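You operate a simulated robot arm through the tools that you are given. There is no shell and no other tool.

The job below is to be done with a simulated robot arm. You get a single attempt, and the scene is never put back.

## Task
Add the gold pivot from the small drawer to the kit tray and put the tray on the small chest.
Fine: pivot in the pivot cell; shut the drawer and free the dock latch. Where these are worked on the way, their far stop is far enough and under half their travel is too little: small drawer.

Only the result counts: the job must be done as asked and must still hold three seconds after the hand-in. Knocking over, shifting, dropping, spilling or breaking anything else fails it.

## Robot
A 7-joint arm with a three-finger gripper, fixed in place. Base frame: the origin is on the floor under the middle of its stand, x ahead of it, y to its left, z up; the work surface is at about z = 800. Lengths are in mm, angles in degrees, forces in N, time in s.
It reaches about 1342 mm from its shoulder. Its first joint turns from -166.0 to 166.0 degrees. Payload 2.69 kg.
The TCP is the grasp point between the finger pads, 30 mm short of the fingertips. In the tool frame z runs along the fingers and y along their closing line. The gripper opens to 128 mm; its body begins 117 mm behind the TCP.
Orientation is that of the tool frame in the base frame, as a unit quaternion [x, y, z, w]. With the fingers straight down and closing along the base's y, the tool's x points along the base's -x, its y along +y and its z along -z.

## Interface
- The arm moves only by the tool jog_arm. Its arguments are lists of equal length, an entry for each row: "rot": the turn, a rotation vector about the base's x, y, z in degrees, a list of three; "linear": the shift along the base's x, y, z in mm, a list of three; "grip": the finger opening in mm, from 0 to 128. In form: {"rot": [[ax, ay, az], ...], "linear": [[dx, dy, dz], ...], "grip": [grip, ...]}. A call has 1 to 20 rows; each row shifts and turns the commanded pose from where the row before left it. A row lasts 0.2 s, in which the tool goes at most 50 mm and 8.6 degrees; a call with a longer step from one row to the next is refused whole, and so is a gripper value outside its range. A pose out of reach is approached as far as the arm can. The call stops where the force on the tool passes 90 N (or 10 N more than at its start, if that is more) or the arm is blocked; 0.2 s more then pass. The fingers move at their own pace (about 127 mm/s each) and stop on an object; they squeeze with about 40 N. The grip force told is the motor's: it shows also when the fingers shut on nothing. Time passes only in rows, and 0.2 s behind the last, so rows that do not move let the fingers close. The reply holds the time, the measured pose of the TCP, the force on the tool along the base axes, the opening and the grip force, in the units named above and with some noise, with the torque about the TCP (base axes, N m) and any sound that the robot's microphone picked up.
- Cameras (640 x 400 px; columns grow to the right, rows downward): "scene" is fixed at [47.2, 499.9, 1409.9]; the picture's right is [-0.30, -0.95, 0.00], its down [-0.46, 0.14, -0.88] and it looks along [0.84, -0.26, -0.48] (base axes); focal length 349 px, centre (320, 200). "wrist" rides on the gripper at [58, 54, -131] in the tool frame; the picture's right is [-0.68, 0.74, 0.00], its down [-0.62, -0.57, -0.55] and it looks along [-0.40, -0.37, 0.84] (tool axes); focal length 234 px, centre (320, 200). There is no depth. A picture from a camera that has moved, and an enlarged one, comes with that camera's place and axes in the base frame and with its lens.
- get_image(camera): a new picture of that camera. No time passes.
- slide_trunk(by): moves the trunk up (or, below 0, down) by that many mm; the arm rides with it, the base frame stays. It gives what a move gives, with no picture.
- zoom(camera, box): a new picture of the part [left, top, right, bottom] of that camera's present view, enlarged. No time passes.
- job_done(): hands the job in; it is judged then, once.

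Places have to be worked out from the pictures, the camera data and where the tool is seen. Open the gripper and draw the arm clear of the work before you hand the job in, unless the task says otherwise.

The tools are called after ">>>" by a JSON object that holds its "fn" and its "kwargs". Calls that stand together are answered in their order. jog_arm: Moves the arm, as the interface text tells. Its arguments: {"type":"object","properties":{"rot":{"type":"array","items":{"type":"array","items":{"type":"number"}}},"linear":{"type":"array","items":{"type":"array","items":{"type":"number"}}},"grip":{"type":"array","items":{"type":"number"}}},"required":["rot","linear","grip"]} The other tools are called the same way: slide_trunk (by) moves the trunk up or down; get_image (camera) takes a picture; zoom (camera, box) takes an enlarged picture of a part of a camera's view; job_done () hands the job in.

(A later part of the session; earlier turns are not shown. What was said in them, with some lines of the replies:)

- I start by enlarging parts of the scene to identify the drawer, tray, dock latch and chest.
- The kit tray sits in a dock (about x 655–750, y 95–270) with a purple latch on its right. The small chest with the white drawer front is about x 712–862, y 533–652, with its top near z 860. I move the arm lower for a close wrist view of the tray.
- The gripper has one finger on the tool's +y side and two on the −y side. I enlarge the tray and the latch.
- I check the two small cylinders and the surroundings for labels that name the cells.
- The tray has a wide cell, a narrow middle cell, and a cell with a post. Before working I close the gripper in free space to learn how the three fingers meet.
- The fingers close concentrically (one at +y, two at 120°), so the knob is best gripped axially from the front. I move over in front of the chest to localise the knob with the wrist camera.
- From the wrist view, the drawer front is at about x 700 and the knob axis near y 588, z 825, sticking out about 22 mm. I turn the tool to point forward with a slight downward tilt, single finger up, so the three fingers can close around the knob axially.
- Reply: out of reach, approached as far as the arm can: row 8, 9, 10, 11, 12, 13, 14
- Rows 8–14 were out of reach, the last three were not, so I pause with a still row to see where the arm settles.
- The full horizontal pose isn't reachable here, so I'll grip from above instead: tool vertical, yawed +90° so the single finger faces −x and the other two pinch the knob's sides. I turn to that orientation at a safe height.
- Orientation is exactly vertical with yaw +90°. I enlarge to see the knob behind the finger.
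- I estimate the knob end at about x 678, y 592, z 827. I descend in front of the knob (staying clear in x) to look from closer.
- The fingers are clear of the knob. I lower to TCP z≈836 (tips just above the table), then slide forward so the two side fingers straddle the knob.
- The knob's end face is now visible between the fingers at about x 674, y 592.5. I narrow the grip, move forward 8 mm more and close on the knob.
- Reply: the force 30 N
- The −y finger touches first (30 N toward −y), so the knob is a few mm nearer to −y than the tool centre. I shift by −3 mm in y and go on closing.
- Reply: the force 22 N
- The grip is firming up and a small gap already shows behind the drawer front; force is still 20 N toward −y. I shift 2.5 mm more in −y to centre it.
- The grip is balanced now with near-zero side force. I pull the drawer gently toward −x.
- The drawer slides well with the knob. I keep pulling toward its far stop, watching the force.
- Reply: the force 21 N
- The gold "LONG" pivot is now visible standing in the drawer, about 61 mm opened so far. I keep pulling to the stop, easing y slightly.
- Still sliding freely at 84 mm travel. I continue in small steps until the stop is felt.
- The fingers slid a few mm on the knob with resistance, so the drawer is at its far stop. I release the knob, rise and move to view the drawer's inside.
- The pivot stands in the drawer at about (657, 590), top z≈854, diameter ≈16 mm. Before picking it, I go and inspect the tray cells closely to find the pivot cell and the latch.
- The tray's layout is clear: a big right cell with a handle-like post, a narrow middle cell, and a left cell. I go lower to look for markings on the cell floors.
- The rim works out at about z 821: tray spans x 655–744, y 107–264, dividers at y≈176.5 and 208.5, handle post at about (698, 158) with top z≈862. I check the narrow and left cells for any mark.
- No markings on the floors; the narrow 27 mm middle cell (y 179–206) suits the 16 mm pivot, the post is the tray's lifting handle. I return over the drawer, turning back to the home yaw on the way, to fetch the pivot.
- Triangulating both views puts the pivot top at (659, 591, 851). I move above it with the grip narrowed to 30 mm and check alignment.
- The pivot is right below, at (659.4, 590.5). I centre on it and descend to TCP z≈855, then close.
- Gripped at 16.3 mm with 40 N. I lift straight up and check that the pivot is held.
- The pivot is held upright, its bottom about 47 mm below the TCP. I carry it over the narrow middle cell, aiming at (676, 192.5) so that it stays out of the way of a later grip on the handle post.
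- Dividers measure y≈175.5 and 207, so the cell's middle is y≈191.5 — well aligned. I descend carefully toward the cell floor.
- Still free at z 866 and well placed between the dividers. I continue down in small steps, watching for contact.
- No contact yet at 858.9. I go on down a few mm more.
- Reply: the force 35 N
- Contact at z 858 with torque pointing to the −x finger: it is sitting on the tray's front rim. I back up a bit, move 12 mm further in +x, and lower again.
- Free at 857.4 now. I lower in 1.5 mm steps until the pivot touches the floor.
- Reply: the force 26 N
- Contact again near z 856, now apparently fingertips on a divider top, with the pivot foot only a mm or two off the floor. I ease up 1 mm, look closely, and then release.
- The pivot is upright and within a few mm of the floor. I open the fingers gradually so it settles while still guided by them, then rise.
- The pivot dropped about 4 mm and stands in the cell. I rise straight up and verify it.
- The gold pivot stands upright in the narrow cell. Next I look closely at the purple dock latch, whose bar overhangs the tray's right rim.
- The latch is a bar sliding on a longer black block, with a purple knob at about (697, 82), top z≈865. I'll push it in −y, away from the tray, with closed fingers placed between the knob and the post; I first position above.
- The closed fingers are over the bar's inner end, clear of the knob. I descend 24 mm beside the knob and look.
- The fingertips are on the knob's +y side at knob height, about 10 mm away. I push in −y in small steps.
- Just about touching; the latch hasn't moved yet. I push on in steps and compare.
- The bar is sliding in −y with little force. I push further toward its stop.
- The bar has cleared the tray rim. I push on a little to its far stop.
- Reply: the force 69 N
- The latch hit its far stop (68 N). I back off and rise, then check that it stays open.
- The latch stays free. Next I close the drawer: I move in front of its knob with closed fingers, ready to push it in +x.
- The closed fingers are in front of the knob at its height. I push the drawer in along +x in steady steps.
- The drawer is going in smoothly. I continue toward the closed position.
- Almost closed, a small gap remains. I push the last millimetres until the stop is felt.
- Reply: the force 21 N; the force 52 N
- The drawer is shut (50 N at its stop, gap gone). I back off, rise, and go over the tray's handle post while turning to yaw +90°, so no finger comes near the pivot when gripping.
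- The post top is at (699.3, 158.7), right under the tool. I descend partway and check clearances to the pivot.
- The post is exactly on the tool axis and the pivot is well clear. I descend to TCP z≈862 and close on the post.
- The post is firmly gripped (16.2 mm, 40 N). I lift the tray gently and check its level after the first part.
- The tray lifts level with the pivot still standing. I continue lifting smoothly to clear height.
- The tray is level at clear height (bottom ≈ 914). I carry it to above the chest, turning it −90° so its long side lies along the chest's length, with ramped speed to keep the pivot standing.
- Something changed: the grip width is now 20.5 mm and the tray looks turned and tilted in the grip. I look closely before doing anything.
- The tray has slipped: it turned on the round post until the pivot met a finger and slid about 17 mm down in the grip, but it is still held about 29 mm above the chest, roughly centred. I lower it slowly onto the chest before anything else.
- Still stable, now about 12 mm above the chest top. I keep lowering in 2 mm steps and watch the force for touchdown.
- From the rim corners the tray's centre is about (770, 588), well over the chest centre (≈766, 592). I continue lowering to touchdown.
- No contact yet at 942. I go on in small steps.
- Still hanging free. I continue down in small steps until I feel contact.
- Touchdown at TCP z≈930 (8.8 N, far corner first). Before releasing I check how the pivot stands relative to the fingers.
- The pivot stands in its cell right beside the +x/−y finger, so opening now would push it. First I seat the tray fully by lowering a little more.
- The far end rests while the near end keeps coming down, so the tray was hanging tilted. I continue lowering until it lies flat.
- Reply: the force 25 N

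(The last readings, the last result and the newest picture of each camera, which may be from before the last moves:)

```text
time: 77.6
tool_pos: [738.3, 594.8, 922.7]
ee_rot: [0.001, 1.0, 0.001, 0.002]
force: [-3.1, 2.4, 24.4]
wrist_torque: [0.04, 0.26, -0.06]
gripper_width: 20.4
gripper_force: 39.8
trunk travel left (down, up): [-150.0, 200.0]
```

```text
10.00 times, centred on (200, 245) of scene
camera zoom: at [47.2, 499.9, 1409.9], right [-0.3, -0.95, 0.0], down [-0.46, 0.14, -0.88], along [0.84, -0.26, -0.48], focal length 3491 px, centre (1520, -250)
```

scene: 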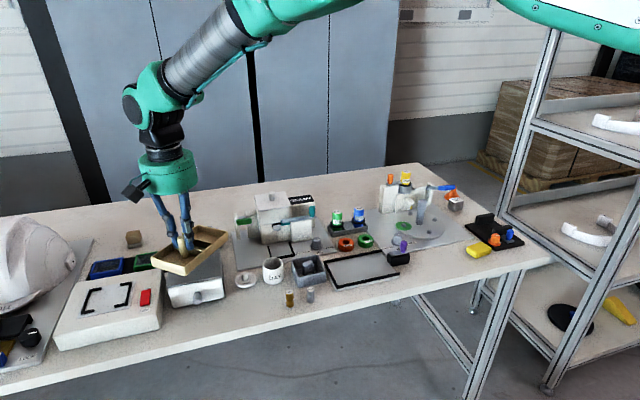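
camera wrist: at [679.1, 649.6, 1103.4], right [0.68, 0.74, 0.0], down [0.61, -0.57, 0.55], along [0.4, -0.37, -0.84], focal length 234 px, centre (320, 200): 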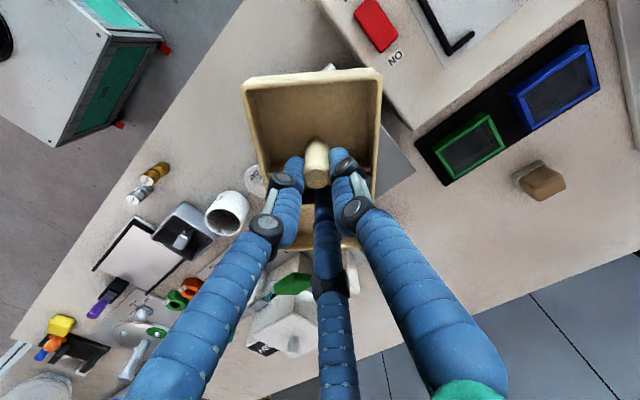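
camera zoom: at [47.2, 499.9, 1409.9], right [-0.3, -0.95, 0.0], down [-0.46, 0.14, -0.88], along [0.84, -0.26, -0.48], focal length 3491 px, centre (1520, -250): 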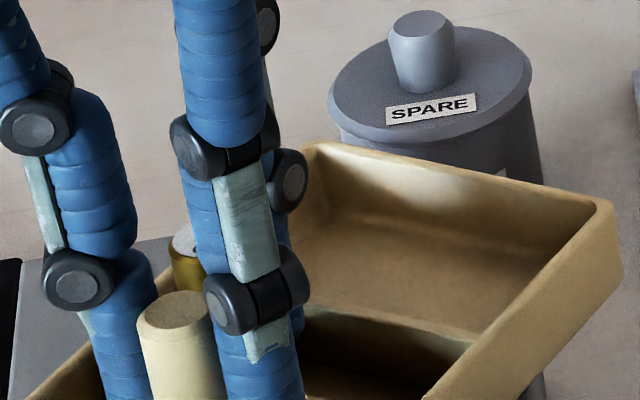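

The tray now lies flat on the chest (24 N centred, torque near zero). I release gently by opening just a little, to keep the fingers away from the pivot, and look.

>>> {"fn": "jog_arm", "kwargs": {"rot": [[0, 0, 0], [0, 0, 0], [0, 0, 0], [0, 0, 0], [0, 0, 0], [0, 0, 0]], "linear": [[0, 0, 1.5], [0, 0, 0], [0, 0, 0], [0, 0, 0], [0, 0, 0], [0, 0, 0]], "grip": [20.5, 21, 22, 23, 24, 25]}}

>>> {"fn": "zoom", "kwargs": {"camera": "scene", "box": [150, 205, 250, 295]}}

>>> {"fn": "zoom", "kwargs": {"camera": "wrist", "box": [220, 50, 400, 260]}}

```text
time: 79.0
tool_pos: [738.2, 594.3, 920.8]
ee_rot: [0.0, 1.0, 0.0, 0.0]
force: [1.1, 0.4, -0.2]
wrist_torque: [0.0, 0.02, 0.04]
gripper_width: 25.1
gripper_force: 0.1
trunk travel left (down, up): [-150.0, 200.0]
```

```text
4.44 times, centred on (200, 250) of scene
camera zoom: at [47.2, 499.9, 1409.9], right [-0.3, -0.95, 0.0], down [-0.46, 0.14, -0.88], along [0.84, -0.26, -0.48], focal length 1552 px, centre (853, -22)
```

zoom: 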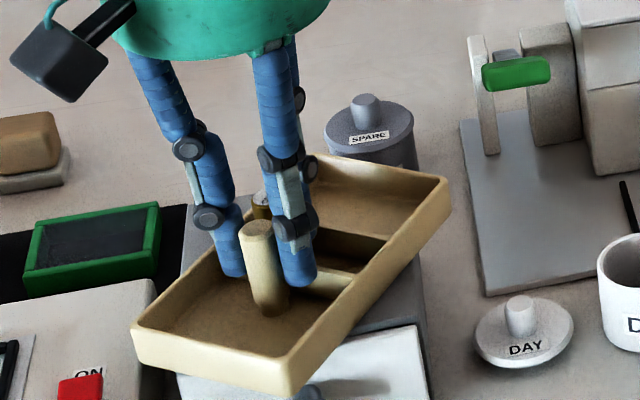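

```text
1.90 times, centred on (310, 155) of wrist
camera zoom: at [679.6, 647.9, 1050.7], right [0.68, 0.74, 0.0], down [0.61, -0.57, 0.55], along [0.4, -0.37, -0.84], focal length 446 px, centre (339, 286)
```

zoom: 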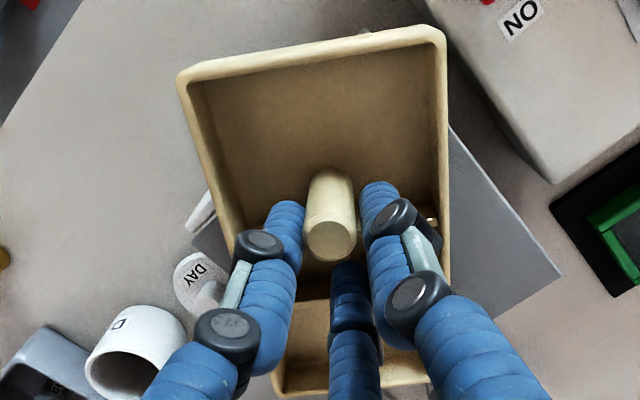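

Released with no load left, tray and pivot steady. I rise slowly straight up.

>>> {"fn": "jog_arm", "kwargs": {"rot": [[0, 0, 0], [0, 0, 0], [0, 0, 0], [0, 0, 0], [0, 0, 0], [0, 0, 0]], "linear": [[0, 0, 4], [0, 0, 8], [0, 0, 12], [0, 0, 15], [0, 0, 25], [0, 0, 35]], "grip": [25.5, 25.5, 25.5, 25.5, 25.5, 25.5]}}

>>> {"fn": "zoom", "kwargs": {"camera": "scene", "box": [150, 205, 250, 295]}}

>>> {"fn": "zoom", "kwargs": {"camera": "wrist", "box": [220, 50, 400, 260]}}

```text
time: 80.4
tool_pos: [736.5, 593.9, 1019.3]
ee_rot: [0.001, 1.0, 0.0, 0.001]
force: [0.6, -0.2, -1.2]
wrist_torque: [-0.03, -0.04, 0.0]
gripper_width: 24.6
gripper_force: 0.0
trunk travel left (down, up): [-150.0, 200.0]
```

```text
4.44 times, centred on (200, 250) of scene
camera zoom: at [47.2, 499.9, 1409.9], right [-0.3, -0.95, 0.0], down [-0.46, 0.14, -0.88], along [0.84, -0.26, -0.48], focal length 1552 px, centre (853, -22)
```

zoom: 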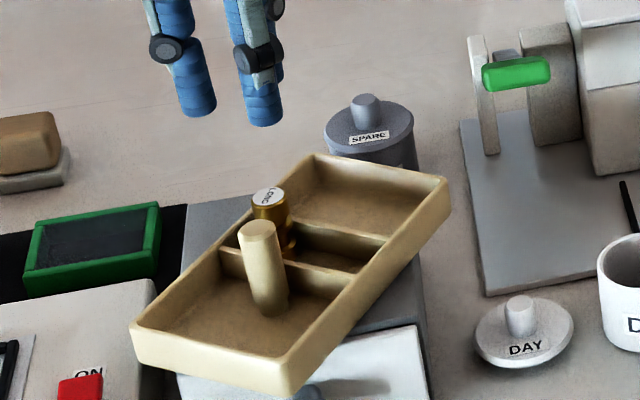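

```text
1.90 times, centred on (310, 155) of wrist
camera zoom: at [678.6, 647.9, 1148.7], right [0.68, 0.74, 0.0], down [0.61, -0.57, 0.55], along [0.4, -0.37, -0.84], focal length 446 px, centre (339, 286)
```

zoom: 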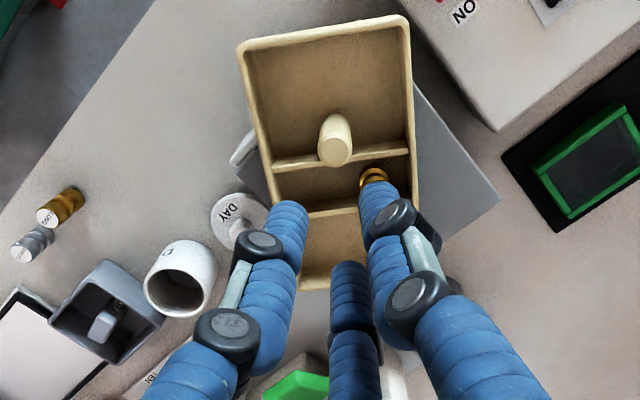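

The tray lies flat on the chest and the pivot stands upright in its narrow cell. I draw the arm up and away, opening the gripper, then check everything.

>>> {"fn": "jog_arm", "kwargs": {"rot": [[0, 0, 0], [0, 0, 0], [0, 0, 0], [0, 0, 0], [0, 0, 0], [0, 0, 0], [0, 0, 0], [0, 0, 0], [0, 0, 0]], "linear": [[0, 0, 30], [0, 0, 40], [0, 0, 45], [0, 0, 45], [0, -40, 20], [0, -45, 0], [0, -45, 0], [0, -45, 0], [0, -45, 0]], "grip": [30, 50, 80, 110, 128, 128, 128, 128, 128]}}

>>> {"fn": "get_image", "kwargs": {"camera": "scene"}}

>>> {"fn": "zoom", "kwargs": {"camera": "scene", "box": [140, 210, 250, 310]}}

>>> {"fn": "zoom", "kwargs": {"camera": "scene", "box": [220, 170, 420, 320]}}

>>> {"fn": "get_image", "kwargs": {"camera": "wrist"}}

```text
time: 82.4
tool_pos: [740.5, 372.5, 1200.5]
ee_rot: [0.001, 1.0, 0.0, 0.001]
force: [0.2, 0.5, 0.5]
wrist_torque: [-0.04, 0.03, -0.02]
gripper_width: 128.1
gripper_force: 0.0
trunk travel left (down, up): [-150.0, 200.0]
```

```text
taken
```

scene: 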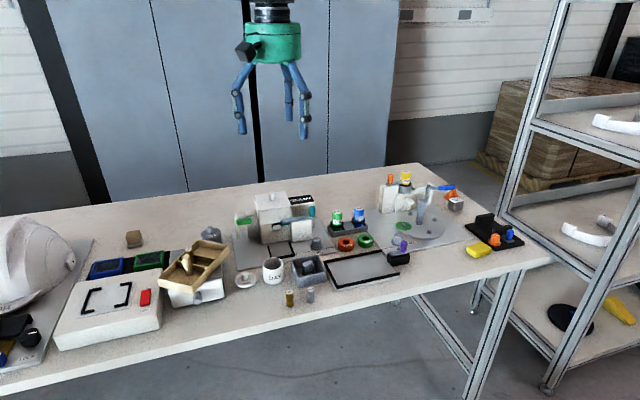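

```text
4.00 times, centred on (195, 260) of scene
camera zoom: at [47.2, 499.9, 1409.9], right [-0.3, -0.95, 0.0], down [-0.46, 0.14, -0.88], along [0.84, -0.26, -0.48], focal length 1396 px, centre (820, -40)
```

zoom: 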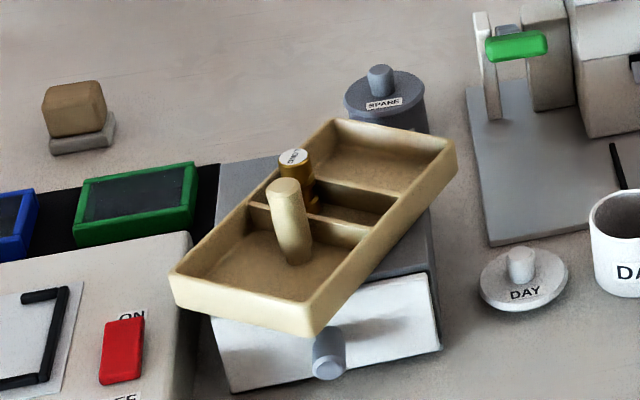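

```text
2.67 times, centred on (320, 245) of scene
camera zoom: at [47.2, 499.9, 1409.9], right [-0.3, -0.95, 0.0], down [-0.46, 0.14, -0.88], along [0.84, -0.26, -0.48], focal length 931 px, centre (320, 80)
```

zoom: 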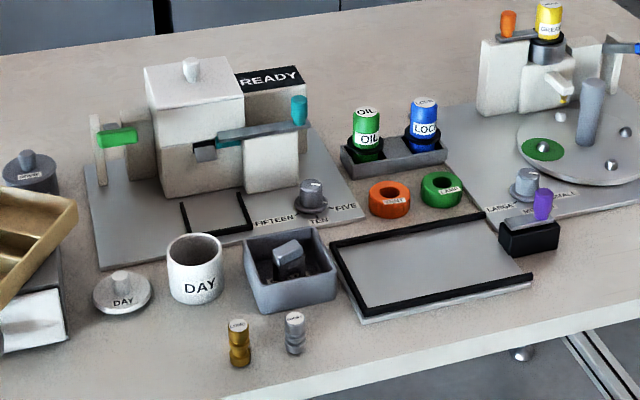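

```text
taken
camera wrist: at [681.3, 427.0, 1330.0], right [0.68, 0.74, 0.0], down [0.61, -0.57, 0.55], along [0.41, -0.37, -0.84], focal length 234 px, centre (320, 200)
```

wrist: 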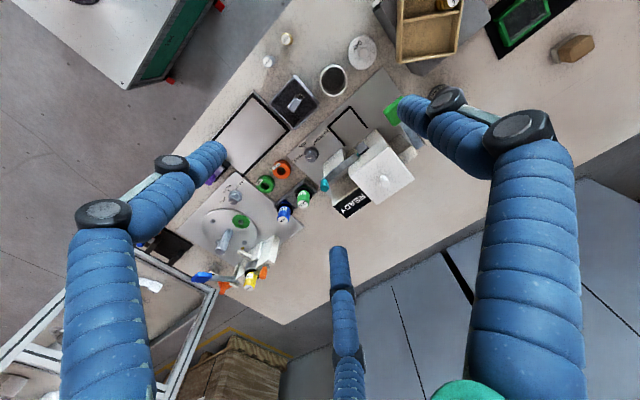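

Drawer front corners match their initial pixels exactly (fully shut), the latch stays open, and the other items look untouched. I take a last close look at the tray and pivot.

>>> {"fn": "zoom", "kwargs": {"camera": "scene", "box": [175, 235, 235, 285]}}

>>> {"fn": "zoom", "kwargs": {"camera": "wrist", "box": [360, 0, 520, 100]}}

>>> {"fn": "zoom", "kwargs": {"camera": "scene", "box": [340, 220, 420, 290]}}

```text
8.00 times, centred on (205, 260) of scene
camera zoom: at [47.2, 499.9, 1409.9], right [-0.3, -0.95, 0.0], down [-0.46, 0.14, -0.88], along [0.84, -0.26, -0.48], focal length 2793 px, centre (1240, -280)
```

zoom: 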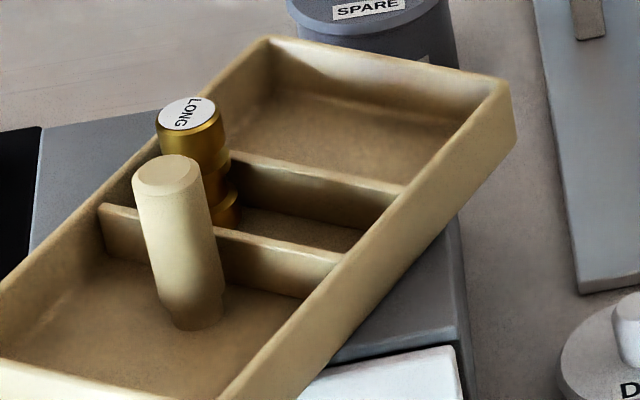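

```text
4.00 times, centred on (440, 50) of wrist
camera zoom: at [681.3, 427.0, 1330.0], right [0.68, 0.74, 0.0], down [0.61, -0.57, 0.55], along [0.41, -0.37, -0.84], focal length 937 px, centre (-160, 800)
```

zoom: 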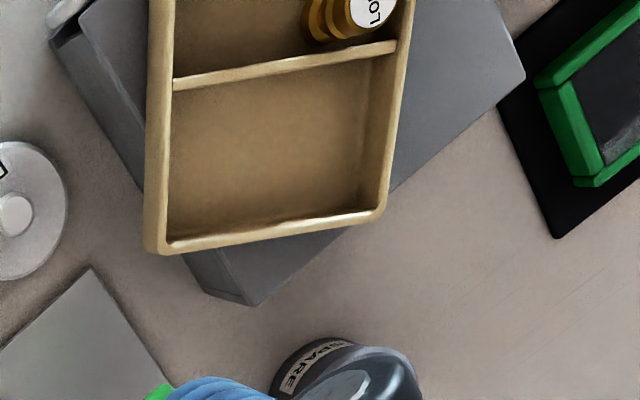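

```text
5.71 times, centred on (380, 255) of scene
camera zoom: at [47.2, 499.9, 1409.9], right [-0.3, -0.95, 0.0], down [-0.46, 0.14, -0.88], along [0.84, -0.26, -0.48], focal length 1995 px, centre (-23, -114)
```

zoom: 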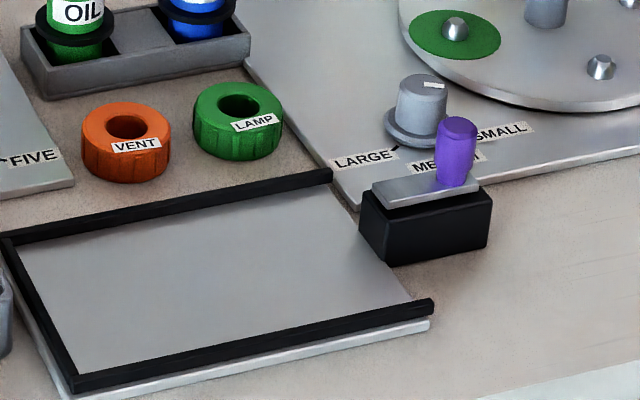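

Everything checks out. The gold pivot stands in the tray's narrow cell, which I took as the pivot cell from its size because no cell is marked. The tray rests flat on the small chest, turned diagonally after it slipped in the grip. The drawer is shut, the dock latch is free, and the open gripper is clear of the work, so I hand the job in.

>>> {"fn": "job_done", "kwargs": {}}

```text
The job is handed in.
```

I handed the job in with the gold pivot in the kit tray and the tray resting on the small chest. The small drawer is shut and the dock latch is free. I have had no verdict back, only confirmation of the hand-in.

- **Pivot cell:** No cell on the tray is labelled. I chose the narrow middle cell because it fits the 16 mm pivot best. The pivot was standing upright in it in the last picture.
- **Tray position:** The tray slipped on its post while I carried it. It now lies diagonally on the chest, about 20 mm forward of the chest's centre, with its corners overhanging. It looks flat and stayed put after I let go.
- **Drawer and latch:** I opened the drawer to its far stop, then pushed it shut until it stopped. The latch went to its far stop and has stayed open.
- **Everything else:** The final pictures show no other item moved or knocked over. The arm is raised clear with the gripper open.
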